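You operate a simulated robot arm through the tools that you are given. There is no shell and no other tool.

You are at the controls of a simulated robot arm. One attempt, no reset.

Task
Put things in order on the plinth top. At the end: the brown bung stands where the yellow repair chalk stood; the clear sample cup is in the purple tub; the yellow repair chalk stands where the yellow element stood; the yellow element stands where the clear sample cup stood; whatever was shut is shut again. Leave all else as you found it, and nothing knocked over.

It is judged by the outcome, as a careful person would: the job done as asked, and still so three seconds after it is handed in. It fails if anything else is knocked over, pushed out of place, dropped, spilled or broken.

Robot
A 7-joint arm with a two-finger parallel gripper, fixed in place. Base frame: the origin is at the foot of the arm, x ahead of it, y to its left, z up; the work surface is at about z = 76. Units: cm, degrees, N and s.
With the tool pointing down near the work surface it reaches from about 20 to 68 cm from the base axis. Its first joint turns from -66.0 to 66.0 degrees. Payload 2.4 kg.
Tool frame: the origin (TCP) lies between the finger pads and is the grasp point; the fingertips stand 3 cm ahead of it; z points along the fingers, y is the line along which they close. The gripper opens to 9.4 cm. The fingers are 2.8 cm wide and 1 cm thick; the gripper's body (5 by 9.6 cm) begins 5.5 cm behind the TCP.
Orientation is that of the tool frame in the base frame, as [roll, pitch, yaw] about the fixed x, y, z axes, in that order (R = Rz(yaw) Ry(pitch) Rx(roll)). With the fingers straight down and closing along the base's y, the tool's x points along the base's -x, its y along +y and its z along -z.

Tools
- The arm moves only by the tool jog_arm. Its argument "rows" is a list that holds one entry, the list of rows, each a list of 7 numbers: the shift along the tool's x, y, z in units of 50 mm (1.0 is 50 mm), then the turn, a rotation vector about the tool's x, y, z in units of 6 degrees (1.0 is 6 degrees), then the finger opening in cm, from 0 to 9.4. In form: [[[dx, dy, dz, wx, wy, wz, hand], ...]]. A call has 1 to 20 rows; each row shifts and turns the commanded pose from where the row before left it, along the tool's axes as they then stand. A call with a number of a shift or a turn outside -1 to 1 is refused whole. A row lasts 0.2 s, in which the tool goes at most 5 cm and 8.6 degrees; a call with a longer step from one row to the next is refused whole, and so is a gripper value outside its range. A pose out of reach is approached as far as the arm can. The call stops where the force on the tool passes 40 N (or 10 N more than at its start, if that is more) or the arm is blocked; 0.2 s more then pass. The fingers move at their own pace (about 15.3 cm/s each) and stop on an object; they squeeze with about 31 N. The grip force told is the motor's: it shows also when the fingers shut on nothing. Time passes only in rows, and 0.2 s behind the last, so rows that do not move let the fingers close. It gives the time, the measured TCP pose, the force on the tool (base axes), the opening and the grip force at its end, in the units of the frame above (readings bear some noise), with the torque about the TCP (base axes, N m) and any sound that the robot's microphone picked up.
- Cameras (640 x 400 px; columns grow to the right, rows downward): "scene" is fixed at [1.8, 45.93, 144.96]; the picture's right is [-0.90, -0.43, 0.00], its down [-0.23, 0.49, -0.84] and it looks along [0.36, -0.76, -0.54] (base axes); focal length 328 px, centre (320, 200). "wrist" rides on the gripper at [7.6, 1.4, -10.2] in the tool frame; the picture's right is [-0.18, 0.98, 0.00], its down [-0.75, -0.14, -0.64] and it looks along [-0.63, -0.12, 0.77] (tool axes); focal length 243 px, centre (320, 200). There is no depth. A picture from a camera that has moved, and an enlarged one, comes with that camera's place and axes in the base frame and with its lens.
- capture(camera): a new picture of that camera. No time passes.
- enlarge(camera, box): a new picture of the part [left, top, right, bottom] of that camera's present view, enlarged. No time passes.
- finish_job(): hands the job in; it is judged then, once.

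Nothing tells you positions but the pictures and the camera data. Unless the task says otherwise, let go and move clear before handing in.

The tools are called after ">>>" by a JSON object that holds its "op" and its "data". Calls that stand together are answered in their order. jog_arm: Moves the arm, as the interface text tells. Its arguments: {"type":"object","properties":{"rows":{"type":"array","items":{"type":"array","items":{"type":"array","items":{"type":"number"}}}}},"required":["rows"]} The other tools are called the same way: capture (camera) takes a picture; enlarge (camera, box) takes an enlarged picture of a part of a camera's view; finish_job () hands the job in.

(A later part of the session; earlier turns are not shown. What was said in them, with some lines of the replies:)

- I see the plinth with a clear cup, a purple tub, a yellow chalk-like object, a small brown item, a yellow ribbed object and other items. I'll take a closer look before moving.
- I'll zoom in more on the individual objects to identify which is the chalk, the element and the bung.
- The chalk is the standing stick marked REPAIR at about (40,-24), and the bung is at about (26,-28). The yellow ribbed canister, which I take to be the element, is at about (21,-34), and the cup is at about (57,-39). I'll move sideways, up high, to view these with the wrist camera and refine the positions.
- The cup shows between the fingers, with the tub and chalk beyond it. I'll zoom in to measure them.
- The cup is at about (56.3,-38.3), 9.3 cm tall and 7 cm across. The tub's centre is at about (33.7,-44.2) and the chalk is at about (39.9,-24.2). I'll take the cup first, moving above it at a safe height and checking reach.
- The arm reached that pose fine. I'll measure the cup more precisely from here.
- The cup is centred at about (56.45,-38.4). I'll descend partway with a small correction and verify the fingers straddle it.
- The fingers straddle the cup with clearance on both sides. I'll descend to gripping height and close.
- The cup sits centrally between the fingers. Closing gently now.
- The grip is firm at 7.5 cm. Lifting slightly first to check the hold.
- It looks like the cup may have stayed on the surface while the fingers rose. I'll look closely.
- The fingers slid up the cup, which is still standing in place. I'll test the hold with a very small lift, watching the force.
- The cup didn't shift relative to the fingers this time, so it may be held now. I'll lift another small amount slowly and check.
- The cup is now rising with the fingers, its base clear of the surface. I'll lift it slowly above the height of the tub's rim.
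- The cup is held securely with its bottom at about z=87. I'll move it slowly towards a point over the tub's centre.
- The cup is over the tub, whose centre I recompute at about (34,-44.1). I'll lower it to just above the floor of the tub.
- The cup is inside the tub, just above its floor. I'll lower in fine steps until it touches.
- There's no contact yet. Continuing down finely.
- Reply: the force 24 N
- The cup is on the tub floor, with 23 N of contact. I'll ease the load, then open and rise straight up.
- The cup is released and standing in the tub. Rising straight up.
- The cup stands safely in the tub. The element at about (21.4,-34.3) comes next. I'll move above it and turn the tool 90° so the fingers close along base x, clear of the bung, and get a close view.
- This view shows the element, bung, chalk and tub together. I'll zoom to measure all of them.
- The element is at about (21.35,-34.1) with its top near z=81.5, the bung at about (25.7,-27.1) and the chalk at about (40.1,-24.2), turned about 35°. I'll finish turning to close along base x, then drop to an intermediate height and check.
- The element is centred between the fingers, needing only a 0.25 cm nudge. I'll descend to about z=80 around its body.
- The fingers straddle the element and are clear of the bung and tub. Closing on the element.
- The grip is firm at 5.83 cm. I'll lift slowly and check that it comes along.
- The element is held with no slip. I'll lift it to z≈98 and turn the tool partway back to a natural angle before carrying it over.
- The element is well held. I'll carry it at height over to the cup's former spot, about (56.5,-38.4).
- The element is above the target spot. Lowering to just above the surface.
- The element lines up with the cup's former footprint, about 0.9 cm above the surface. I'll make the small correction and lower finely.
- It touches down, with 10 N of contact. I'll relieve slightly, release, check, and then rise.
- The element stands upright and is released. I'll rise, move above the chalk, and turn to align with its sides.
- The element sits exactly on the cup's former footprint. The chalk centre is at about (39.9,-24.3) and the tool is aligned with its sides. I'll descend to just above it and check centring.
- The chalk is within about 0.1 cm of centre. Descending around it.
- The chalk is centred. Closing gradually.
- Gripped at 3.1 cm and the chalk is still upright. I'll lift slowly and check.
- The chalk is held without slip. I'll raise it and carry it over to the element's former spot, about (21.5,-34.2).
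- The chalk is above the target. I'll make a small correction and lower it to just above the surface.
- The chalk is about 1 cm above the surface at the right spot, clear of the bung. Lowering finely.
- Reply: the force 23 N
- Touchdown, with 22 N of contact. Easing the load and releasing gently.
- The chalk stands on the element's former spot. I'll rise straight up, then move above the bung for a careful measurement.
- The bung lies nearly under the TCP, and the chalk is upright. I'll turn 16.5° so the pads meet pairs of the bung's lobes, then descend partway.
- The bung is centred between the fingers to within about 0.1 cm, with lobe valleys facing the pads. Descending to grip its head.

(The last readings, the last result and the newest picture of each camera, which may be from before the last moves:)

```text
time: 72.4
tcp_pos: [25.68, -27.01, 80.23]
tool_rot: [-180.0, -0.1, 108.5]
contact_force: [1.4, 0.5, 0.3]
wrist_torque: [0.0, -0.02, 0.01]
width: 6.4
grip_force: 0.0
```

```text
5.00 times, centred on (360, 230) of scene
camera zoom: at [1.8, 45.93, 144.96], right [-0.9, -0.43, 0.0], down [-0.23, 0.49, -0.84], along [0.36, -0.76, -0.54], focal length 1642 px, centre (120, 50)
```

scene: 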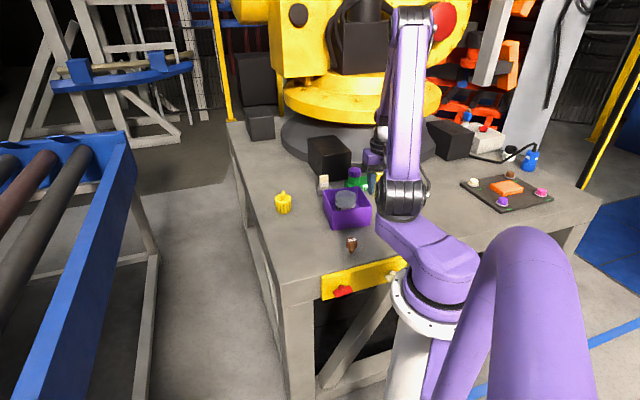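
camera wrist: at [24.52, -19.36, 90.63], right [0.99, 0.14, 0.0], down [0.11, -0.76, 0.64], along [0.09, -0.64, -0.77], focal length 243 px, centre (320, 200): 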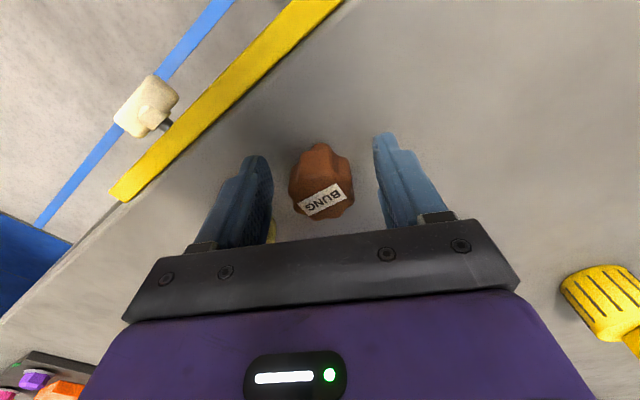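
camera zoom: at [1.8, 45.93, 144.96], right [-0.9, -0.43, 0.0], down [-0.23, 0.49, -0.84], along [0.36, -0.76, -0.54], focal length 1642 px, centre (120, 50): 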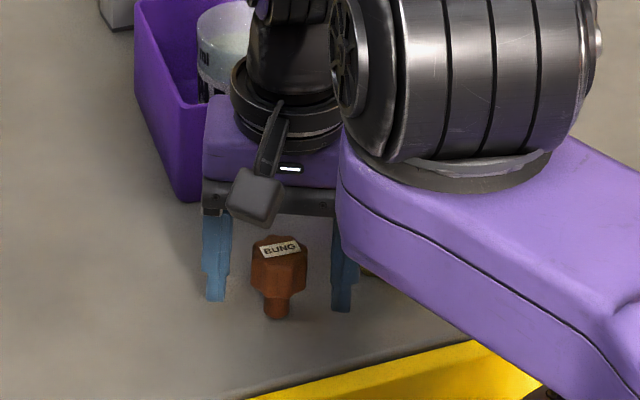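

It's well centred. Closing slowly so the bung isn't tipped.

>>> {"op": "jog_arm", "data": {"rows": [[[0, 0, 0, 0, 0, 0, 5.4], [0, 0, 0, 0, 0, 0, 4.8], [0, 0, 0, 0, 0, 0, 4.4], [0, 0, 0, 0, 0, 0, 4.2], [0, 0, 0, 0, 0, 0, 4.0], [0, 0, 0, 0, 0, 0, 3.8], [0, 0, 0, 0, 0, 0, 3.6], [0, 0, 0, 0, 0, 0, 3.4], [0, 0, 0, 0, 0, 0, 3.0], [0, 0, 0, 0, 0, 0, 2.0], [0, 0, 0, 0, 0, 0, 2.0]]]}}

>>> {"op": "capture", "data": {"camera": "wrist"}}

>>> {"op": "enlarge", "data": {"camera": "scene", "box": [310, 190, 410, 270]}}

```text
time: 74.8
tcp_pos: [25.74, -26.95, 80.28]
tool_rot: [-180.0, 0.1, 108.5]
contact_force: [0.6, 0.3, -0.3]
wrist_torque: [0.01, 0.01, 0.02]
width: 3.32
grip_force: 31.3
```

```text
taken
camera wrist: at [24.52, -19.36, 90.65], right [0.99, 0.14, 0.0], down [0.11, -0.76, 0.64], along [0.09, -0.64, -0.77], focal length 243 px, centre (320, 200)
```

wrist: 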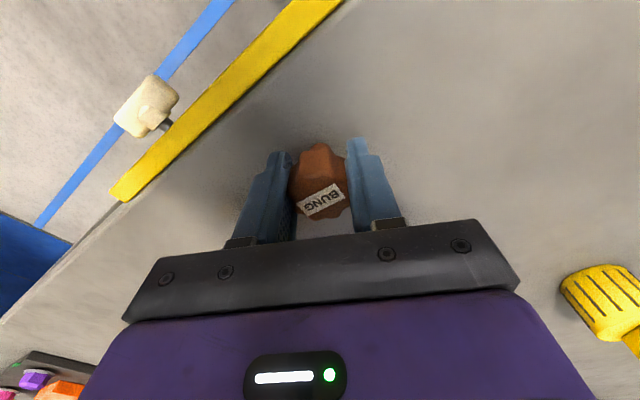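

```text
5.00 times, centred on (360, 230) of scene
camera zoom: at [1.8, 45.93, 144.96], right [-0.9, -0.43, 0.0], down [-0.23, 0.49, -0.84], along [0.36, -0.76, -0.54], focal length 1642 px, centre (120, 50)
```

zoom: 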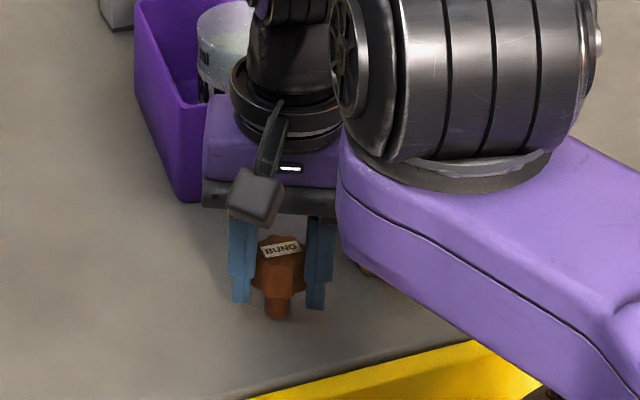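

The bung is gripped and upright. Lifting slowly to check the hold.

>>> {"op": "jog_arm", "data": {"rows": [[[0, 0, -0.05, 0, 0, 0, 2.0], [0, 0, -0.1, 0, 0, 0, 2.0], [0, 0, -0.1, 0, 0, 0, 2.0], [0, 0, -0.1, 0, 0, 0, 2.0], [0, 0, -0.1, 0, 0, 0, 2.0], [0, 0, 0, 0, 0, 0, 2.0]]]}}

>>> {"op": "capture", "data": {"camera": "wrist"}}

>>> {"op": "enlarge", "data": {"camera": "scene", "box": [310, 190, 410, 270]}}

```text
time: 76.2
tcp_pos: [25.65, -26.98, 82.44]
tool_rot: [-180.0, 0.0, 108.5]
contact_force: [-1.1, 0.1, -0.5]
wrist_torque: [0.02, -0.02, -0.03]
width: 3.33
grip_force: 30.9
```

```text
taken
camera wrist: at [24.52, -19.34, 92.87], right [0.99, 0.14, 0.0], down [0.11, -0.76, 0.64], along [0.09, -0.64, -0.77], focal length 243 px, centre (320, 200)
```

wrist: 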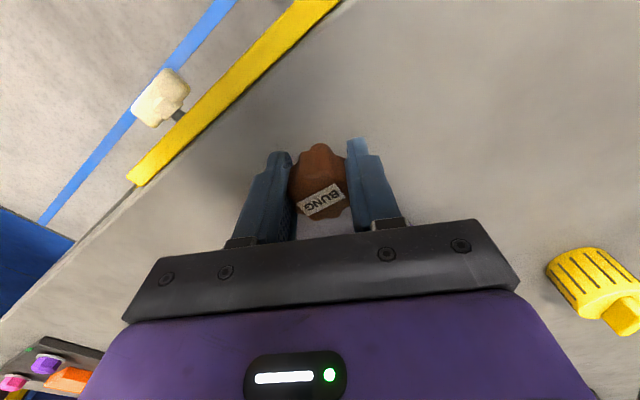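

```text
5.00 times, centred on (360, 230) of scene
camera zoom: at [1.8, 45.93, 144.96], right [-0.9, -0.43, 0.0], down [-0.23, 0.49, -0.84], along [0.36, -0.76, -0.54], focal length 1642 px, centre (120, 50)
```

zoom: 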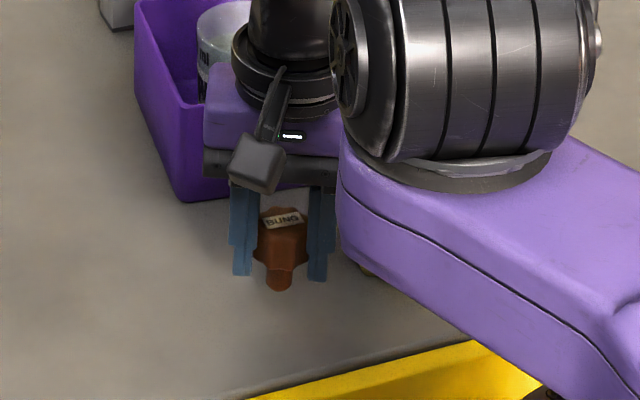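

The bung is held with no slip. I'll raise it and carry it to the chalk's former spot, about (39.85,-24.3).

>>> {"op": "jog_arm", "data": {"rows": [[[0, 0, -0.2, 0, 0, 0, 2.0], [0, 0, -0.4, 0, 0, 0, 2.0], [0, 0, -0.4, 0, 0, 0, 2.0], [0, 0, -0.4, 0, 0, 0, 2.0], [0, 0, -0.4, 0, 0, 0, 2.0], [0, 0, -0.1, 0, 0, 0, 2.0], [-0.0275, 0.204, 0, 0, 0, 0, 2.0], [-0.0551, 0.408, 0, 0, 0, 0, 2.0], [-0.0551, 0.408, 0, 0, 0, 0, 2.0], [-0.0551, 0.408, 0, 0, 0, 0, 2.0], [-0.0551, 0.408, 0, 0, 0, 0, 2.0], [-0.0551, 0.408, 0, 0, 0, 0, 2.0], [-0.0551, 0.408, 0, 0, 0, 0, 2.0], [-0.0275, 0.204, 0, 0, 0, 0, 2.0], [0, 0, 0, 0, 0, 0, 2.0]]]}}

>>> {"op": "capture", "data": {"camera": "wrist"}}

>>> {"op": "capture", "data": {"camera": "scene"}}

```text
time: 79.4
tcp_pos: [40.08, -24.13, 91.97]
tool_rot: [180.0, 0.0, 108.5]
contact_force: [0.1, -0.4, -0.1]
wrist_torque: [0.01, 0.02, -0.01]
width: 3.31
grip_force: 30.7
```

```text
taken
camera wrist: at [38.82, -16.59, 102.38], right [0.99, 0.14, 0.0], down [0.11, -0.76, 0.64], along [0.09, -0.64, -0.77], focal length 243 px, centre (320, 200)
```

wrist: 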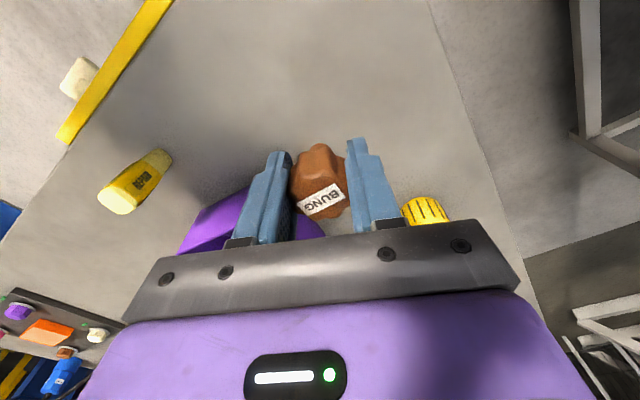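

```text
taken
```

scene: 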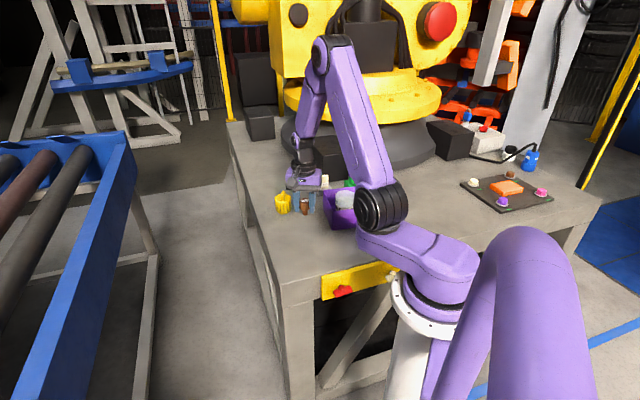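

The bung is over the target. Lowering to just above the surface.

>>> {"op": "jog_arm", "data": {"rows": [[[0, 0, 0.2, 0, 0, 0, 2.0], [0, 0, 0.4, 0, 0, 0, 2.0], [0, 0, 0.4, 0, 0, 0, 2.0], [0, 0, 0.4, 0, 0, 0, 2.0], [0, 0, 0.3, 0, 0, 0, 2.0], [0, 0, 0.25, 0, 0, 0, 2.0], [0, 0, 0.15, 0, 0, 0, 2.0], [0, 0, 0.07, 0, 0, 0, 2.0], [0, 0, 0, 0, 0, 0, 2.0]]]}}

>>> {"op": "enlarge", "data": {"camera": "scene", "box": [290, 210, 390, 260]}}

>>> {"op": "enlarge", "data": {"camera": "scene", "box": [270, 190, 350, 260]}}

```text
time: 81.4
tcp_pos: [39.98, -24.46, 81.11]
tool_rot: [179.9, 0.1, 108.5]
contact_force: [0.2, 0.5, -0.2]
wrist_torque: [0.0, 0.0, 0.01]
width: 3.31
grip_force: 30.6
```

```text
6.40 times, centred on (340, 235) of scene
camera zoom: at [1.8, 45.93, 144.96], right [-0.9, -0.43, 0.0], down [-0.23, 0.49, -0.84], along [0.36, -0.76, -0.54], focal length 2101 px, centre (192, -24)
```

zoom: 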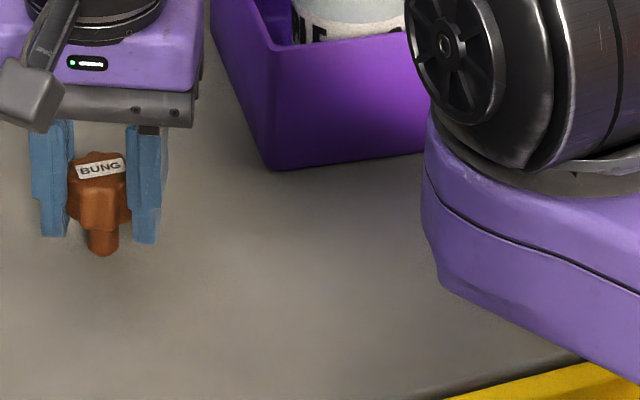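

```text
5.71 times, centred on (310, 225) of scene
camera zoom: at [1.8, 45.93, 144.96], right [-0.9, -0.43, 0.0], down [-0.23, 0.49, -0.84], along [0.36, -0.76, -0.54], focal length 1876 px, centre (377, 57)
```

zoom: 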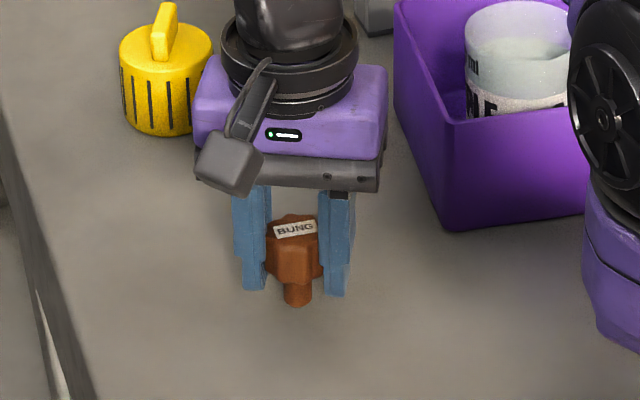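

The bung lines up with the chalk's former base to within about 0.3 cm. I'll make a small correction and lower finely.

>>> {"op": "jog_arm", "data": {"rows": [[[0.04, -0.02, 0, 0, 0, 0, 2.0], [0, 0, 0.05, 0, 0, 0, 2.0], [0, 0, 0.05, 0, 0, 0, 2.0], [0, 0, 0.03, 0, 0, 0, 2.0]]]}}

```text
time: 82.4
tcp_pos: [39.84, -24.1, 80.57]
tool_rot: [179.9, 0.1, 108.6]
contact_force: [-0.1, -0.6, -0.2]
wrist_torque: [-0.02, 0.0, -0.01]
width: 3.31
grip_force: 30.7
```

>>> {"op": "jog_arm", "data": {"rows": [[[0, 0, 0.025, 0, 0, 0, 2.0], [0, 0, 0.02, 0, 0, 0, 2.0]]]}}

```text
time: 83.0
tcp_pos: [39.83, -24.22, 80.28]
tool_rot: [180.0, 0.0, 108.4]
contact_force: [-0.3, 0.7, 4.5]
wrist_torque: [0.04, 0.07, -0.01]
width: 3.34
grip_force: 31.0
```

Light contact of 4.5 N, so it's resting on the surface. Releasing slowly.

>>> {"op": "jog_arm", "data": {"rows": [[[0, 0, 0, 0, 0, 0, 2.8], [0, 0, 0, 0, 0, 0, 3.3], [0, 0, 0, 0, 0, 0, 3.6], [0, 0, 0, 0, 0, 0, 4.0], [0, 0, 0, 0, 0, 0, 4.6], [0, 0, 0, 0, 0, 0, 5.4], [0, 0, 0, 0, 0, 0, 6.4], [0, 0, 0, 0, 0, 0, 6.4]]]}}

>>> {"op": "capture", "data": {"camera": "wrist"}}

>>> {"op": "enlarge", "data": {"camera": "scene", "box": [290, 210, 390, 260]}}

```text
time: 84.8
tcp_pos: [39.83, -24.29, 80.3]
tool_rot: [179.9, 0.0, 108.5]
contact_force: [0.3, -0.9, -0.6]
wrist_torque: [0.02, 0.01, 0.0]
width: 6.4
grip_force: 0.1
```

```text
taken
camera wrist: at [38.65, -16.51, 90.63], right [0.99, 0.14, 0.0], down [0.11, -0.76, 0.64], along [0.09, -0.64, -0.77], focal length 243 px, centre (320, 200)
```

wrist: 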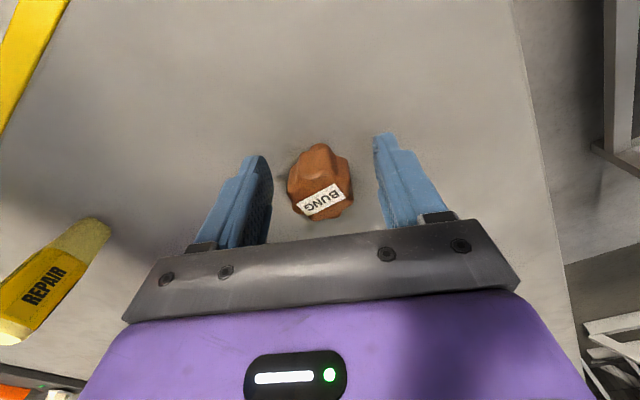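

```text
6.40 times, centred on (340, 235) of scene
camera zoom: at [1.8, 45.93, 144.96], right [-0.9, -0.43, 0.0], down [-0.23, 0.49, -0.84], along [0.36, -0.76, -0.54], focal length 2101 px, centre (192, -24)
```

zoom: 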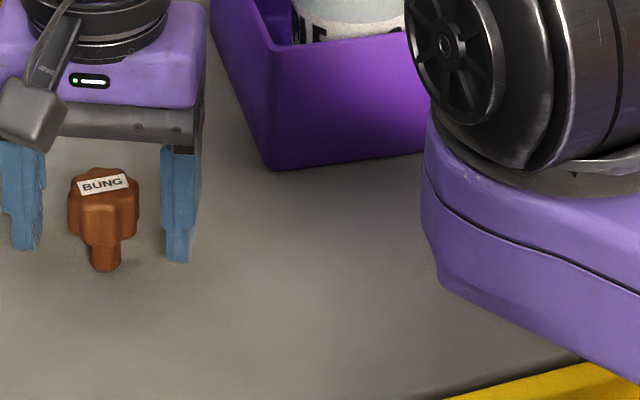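

The bung stands upright on the chalk's former spot. I'll rise straight up and move clear, then check everything.

>>> {"op": "jog_arm", "data": {"rows": [[[0, 0, -0.05, 0, 0, 0, 6.4], [0, 0, -0.15, 0, 0, 0, 6.4], [0, 0, -0.3, 0, 0, 0, 6.4], [0, 0, -0.5, 0, 0, 0, 6.4], [0, 0, -0.6, 0, 0, 0, 6.4], [0, 0, -0.7, 0, 0, 0, 7.4], [0, 0, -0.7, 0, 0, 0, 8.4], [0, 0, -0.7, 0, 0, 0, 9.4], [0, 0, -0.7, 0, 0, 0, 9.4], [0, 0, -0.7, 0, 0, 0, 9.4], [0, 0, 0, 0, 0, 0, 9.4]]]}}

>>> {"op": "capture", "data": {"camera": "wrist"}}

>>> {"op": "capture", "data": {"camera": "scene"}}

>>> {"op": "enlarge", "data": {"camera": "scene", "box": [250, 150, 410, 280]}}

```text
time: 87.2
tcp_pos: [39.84, -24.24, 105.76]
tool_rot: [180.0, 0.0, 108.5]
contact_force: [0.5, 0.1, -0.1]
wrist_torque: [0.0, 0.0, -0.03]
width: 9.41
grip_force: 0.0
```

```text
taken
camera wrist: at [38.62, -16.48, 116.08], right [0.99, 0.14, 0.0], down [0.11, -0.76, 0.64], along [0.09, -0.64, -0.77], focal length 243 px, centre (320, 200)
```

wrist: 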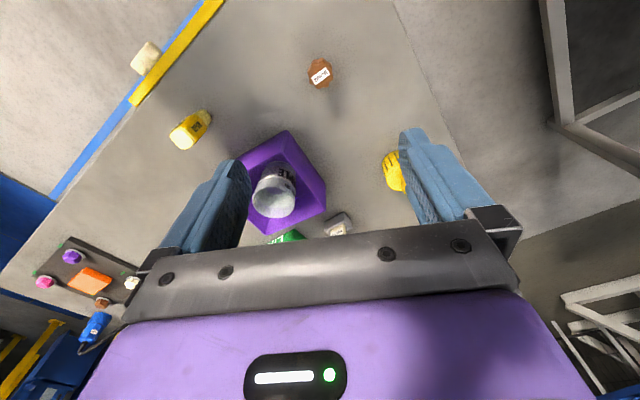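

```text
taken
```

scene: 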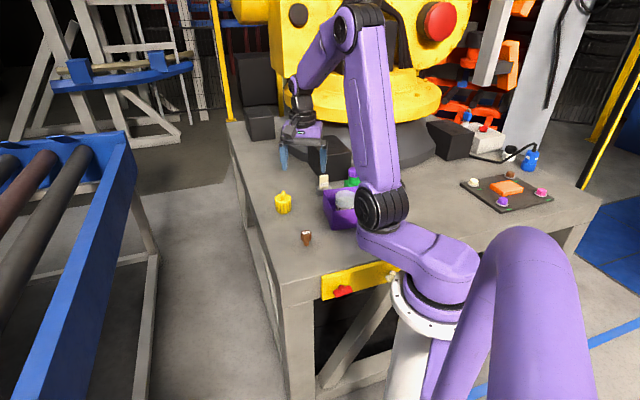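

```text
3.08 times, centred on (330, 215) of scene
camera zoom: at [1.8, 45.93, 144.96], right [-0.9, -0.43, 0.0], down [-0.23, 0.49, -0.84], along [0.36, -0.76, -0.54], focal length 1010 px, centre (289, 154)
```

zoom: 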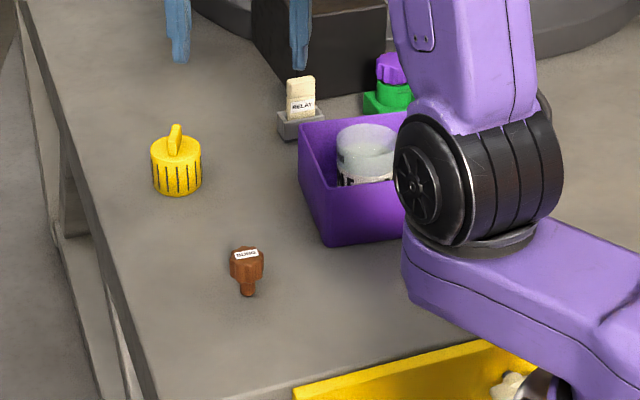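

The bung, element and cup are all in place. I'll return towards the starting pose so the scene camera can also see the chalk for a final check.

>>> {"op": "jog_arm", "data": {"rows": [[[0, 0, 0, 0, 0, -0.993, 9.4], [0, 0, 0, 0, 0, -0.993, 9.4], [0, 0, 0, 0, 0, -0.993, 9.4], [0, 0, 0, 0, 0, -0.993, 9.4], [0, 0, 0, 0, 0, -0.993, 9.4], [0, 0, 0, 0, 0, -0.993, 9.4], [0, 0, 0, 0, 0, -0.993, 9.4], [0, 0, 0, 0, 0, -0.993, 9.4], [0, 0, 0, 0, 0, -0.993, 9.4], [0, 0, 0, 0, 0, -0.993, 9.4], [0, 0, 0, 0, 0, -0.993, 9.4], [0, 0, 0, 0, 0, -0.993, 9.4], [0.25, 0.46, -0.13, 0, 0, 0, 9.4], [0.25, 0.46, -0.13, 0, 0, 0, 9.4], [0, 0, 0, 0, 0, 0, 9.4]]]}}

>>> {"op": "capture", "data": {"camera": "scene"}}

>>> {"op": "enlarge", "data": {"camera": "scene", "box": [260, 150, 420, 310]}}

>>> {"op": "enlarge", "data": {"camera": "scene", "box": [430, 100, 590, 230]}}

>>> {"op": "capture", "data": {"camera": "wrist"}}

```text
time: 90.4
tcp_pos: [37.44, -19.64, 107.26]
tool_rot: [180.0, 0.0, -180.0]
contact_force: [-0.1, -0.7, -0.6]
wrist_torque: [0.01, -0.04, 0.0]
width: 9.4
grip_force: 0.0
```

```text
taken
```

scene: 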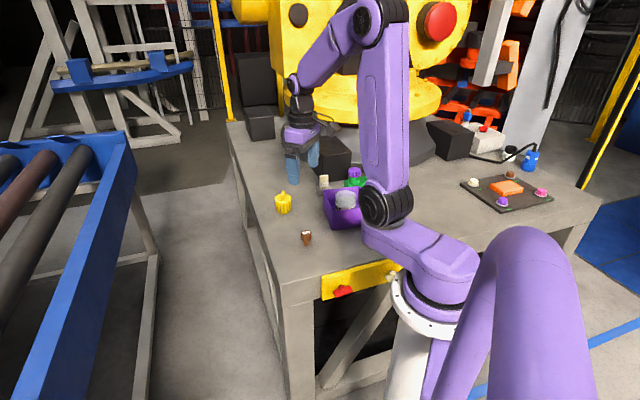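

```text
2.50 times, centred on (340, 230) of scene
camera zoom: at [1.8, 45.93, 144.96], right [-0.9, -0.43, 0.0], down [-0.23, 0.49, -0.84], along [0.36, -0.76, -0.54], focal length 821 px, centre (270, 125)
```

zoom: 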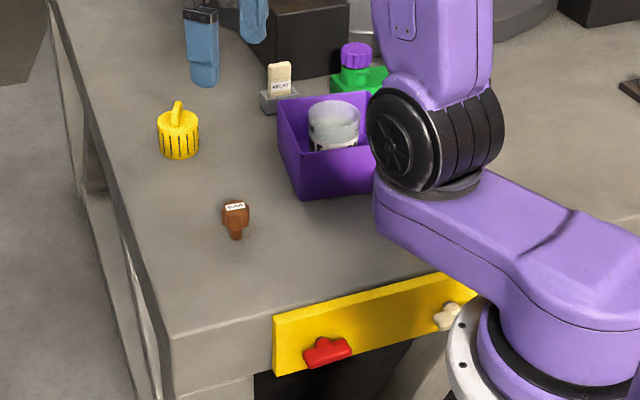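

```text
3.08 times, centred on (510, 165) of scene
camera zoom: at [1.8, 45.93, 144.96], right [-0.9, -0.43, 0.0], down [-0.23, 0.49, -0.84], along [0.36, -0.76, -0.54], focal length 1010 px, centre (-265, 308)
```

zoom: 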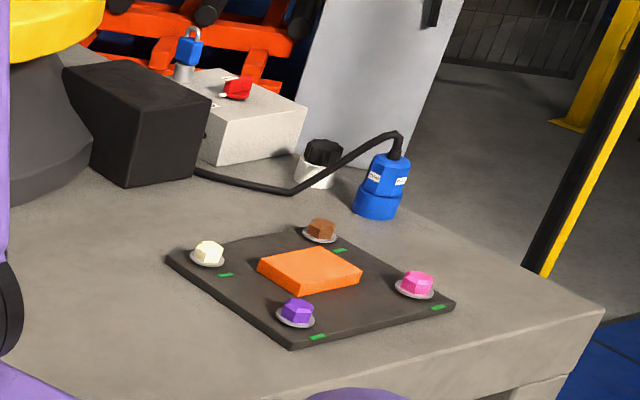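

```text
taken
camera wrist: at [29.65, -18.21, 117.56], right [0.18, 0.98, 0.0], down [0.75, -0.14, 0.64], along [0.63, -0.12, -0.77], focal length 243 px, centre (320, 200)
```

wrist: 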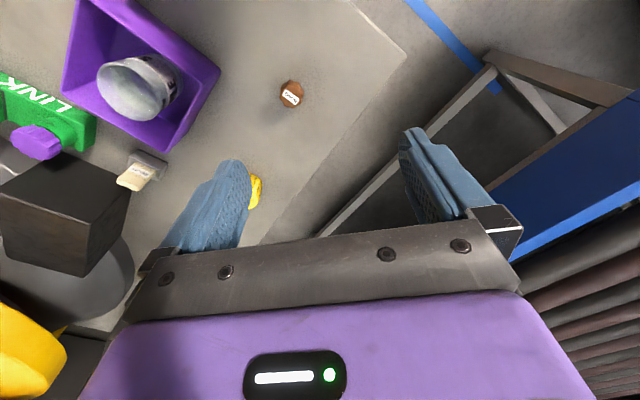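

The arm's elbow hides the chalk from the scene camera in this pose. I'll move the wrist camera to check the chalk is standing correctly.

>>> {"op": "jog_arm", "data": {"rows": [[[0.4, -0.3, 0, 0, 0, 0, 9.4], [0.4, -0.3, 0, 0, 0, 0, 9.4], [0.4, -0.3, 0, 0, 0, 0, 9.4], [0, 0, 0, 0, 0, 1, 9.4], [0, 0, 0, 0, 0, 1, 9.4], [0, 0, 0, 0, 0, 1, 9.4], [0, 0, 0, 0, 0, 1, 9.4], [0, 0, 0, 0, 0, 1, 9.4], [0, 0, 0, 0, 0, 1, 9.4], [0, 0, 0, 0, 0, 1, 9.4], [0, 0, 0, 0, 0, 1, 9.4], [0, 0, 0, 0, 0, 0, 9.4]]]}}

>>> {"op": "capture", "data": {"camera": "wrist"}}

>>> {"op": "capture", "data": {"camera": "scene"}}

```text
time: 93.0
tcp_pos: [31.35, -24.07, 107.19]
tool_rot: [-179.9, 0.0, 131.9]
contact_force: [0.0, 0.2, -0.1]
wrist_torque: [0.02, -0.03, 0.02]
width: 9.41
grip_force: 0.0
```

```text
taken
camera wrist: at [27.15, -17.44, 117.47], right [0.85, 0.52, 0.0], down [0.4, -0.65, 0.64], along [0.33, -0.55, -0.77], focal length 243 px, centre (320, 200)
```

wrist: 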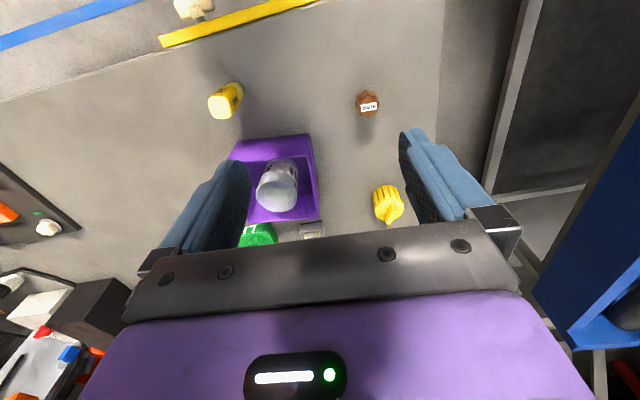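

```text
taken
```

scene: 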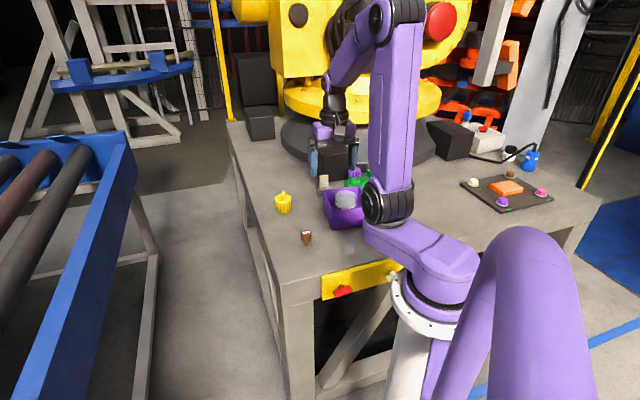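

All four items stand as asked. The cup is in the tub, the element is on the cup's former spot, the chalk is on the element's former spot, and the bung is on the chalk's former spot. The drawer and everything else look unchanged, and the gripper is empty and clear, so I'm handing in.

>>> {"op": "finish_job", "data": {}}

```text
The job is handed in.
```

The job is handed in, with all four items moved as asked and standing upright in the last pictures:

- **Cup:** the clear sample cup is in the purple tub. On the first lift the fingers slid up its side by about 3 cm, but it stayed standing and held on the next try.
- **Element:** the yellow element stands where the cup stood. I took the ribbed yellow canister with the bar on top to be the element, since it carries no label.
- **Chalk:** the yellow repair chalk stands where the element stood.
- **Bung:** the brown bung stands where the chalk stood, within about 0.3 cm.

I opened nothing, so there was nothing to shut again. The drawer and the other things on the plinth looked as I found them. The gripper is empty and clear.
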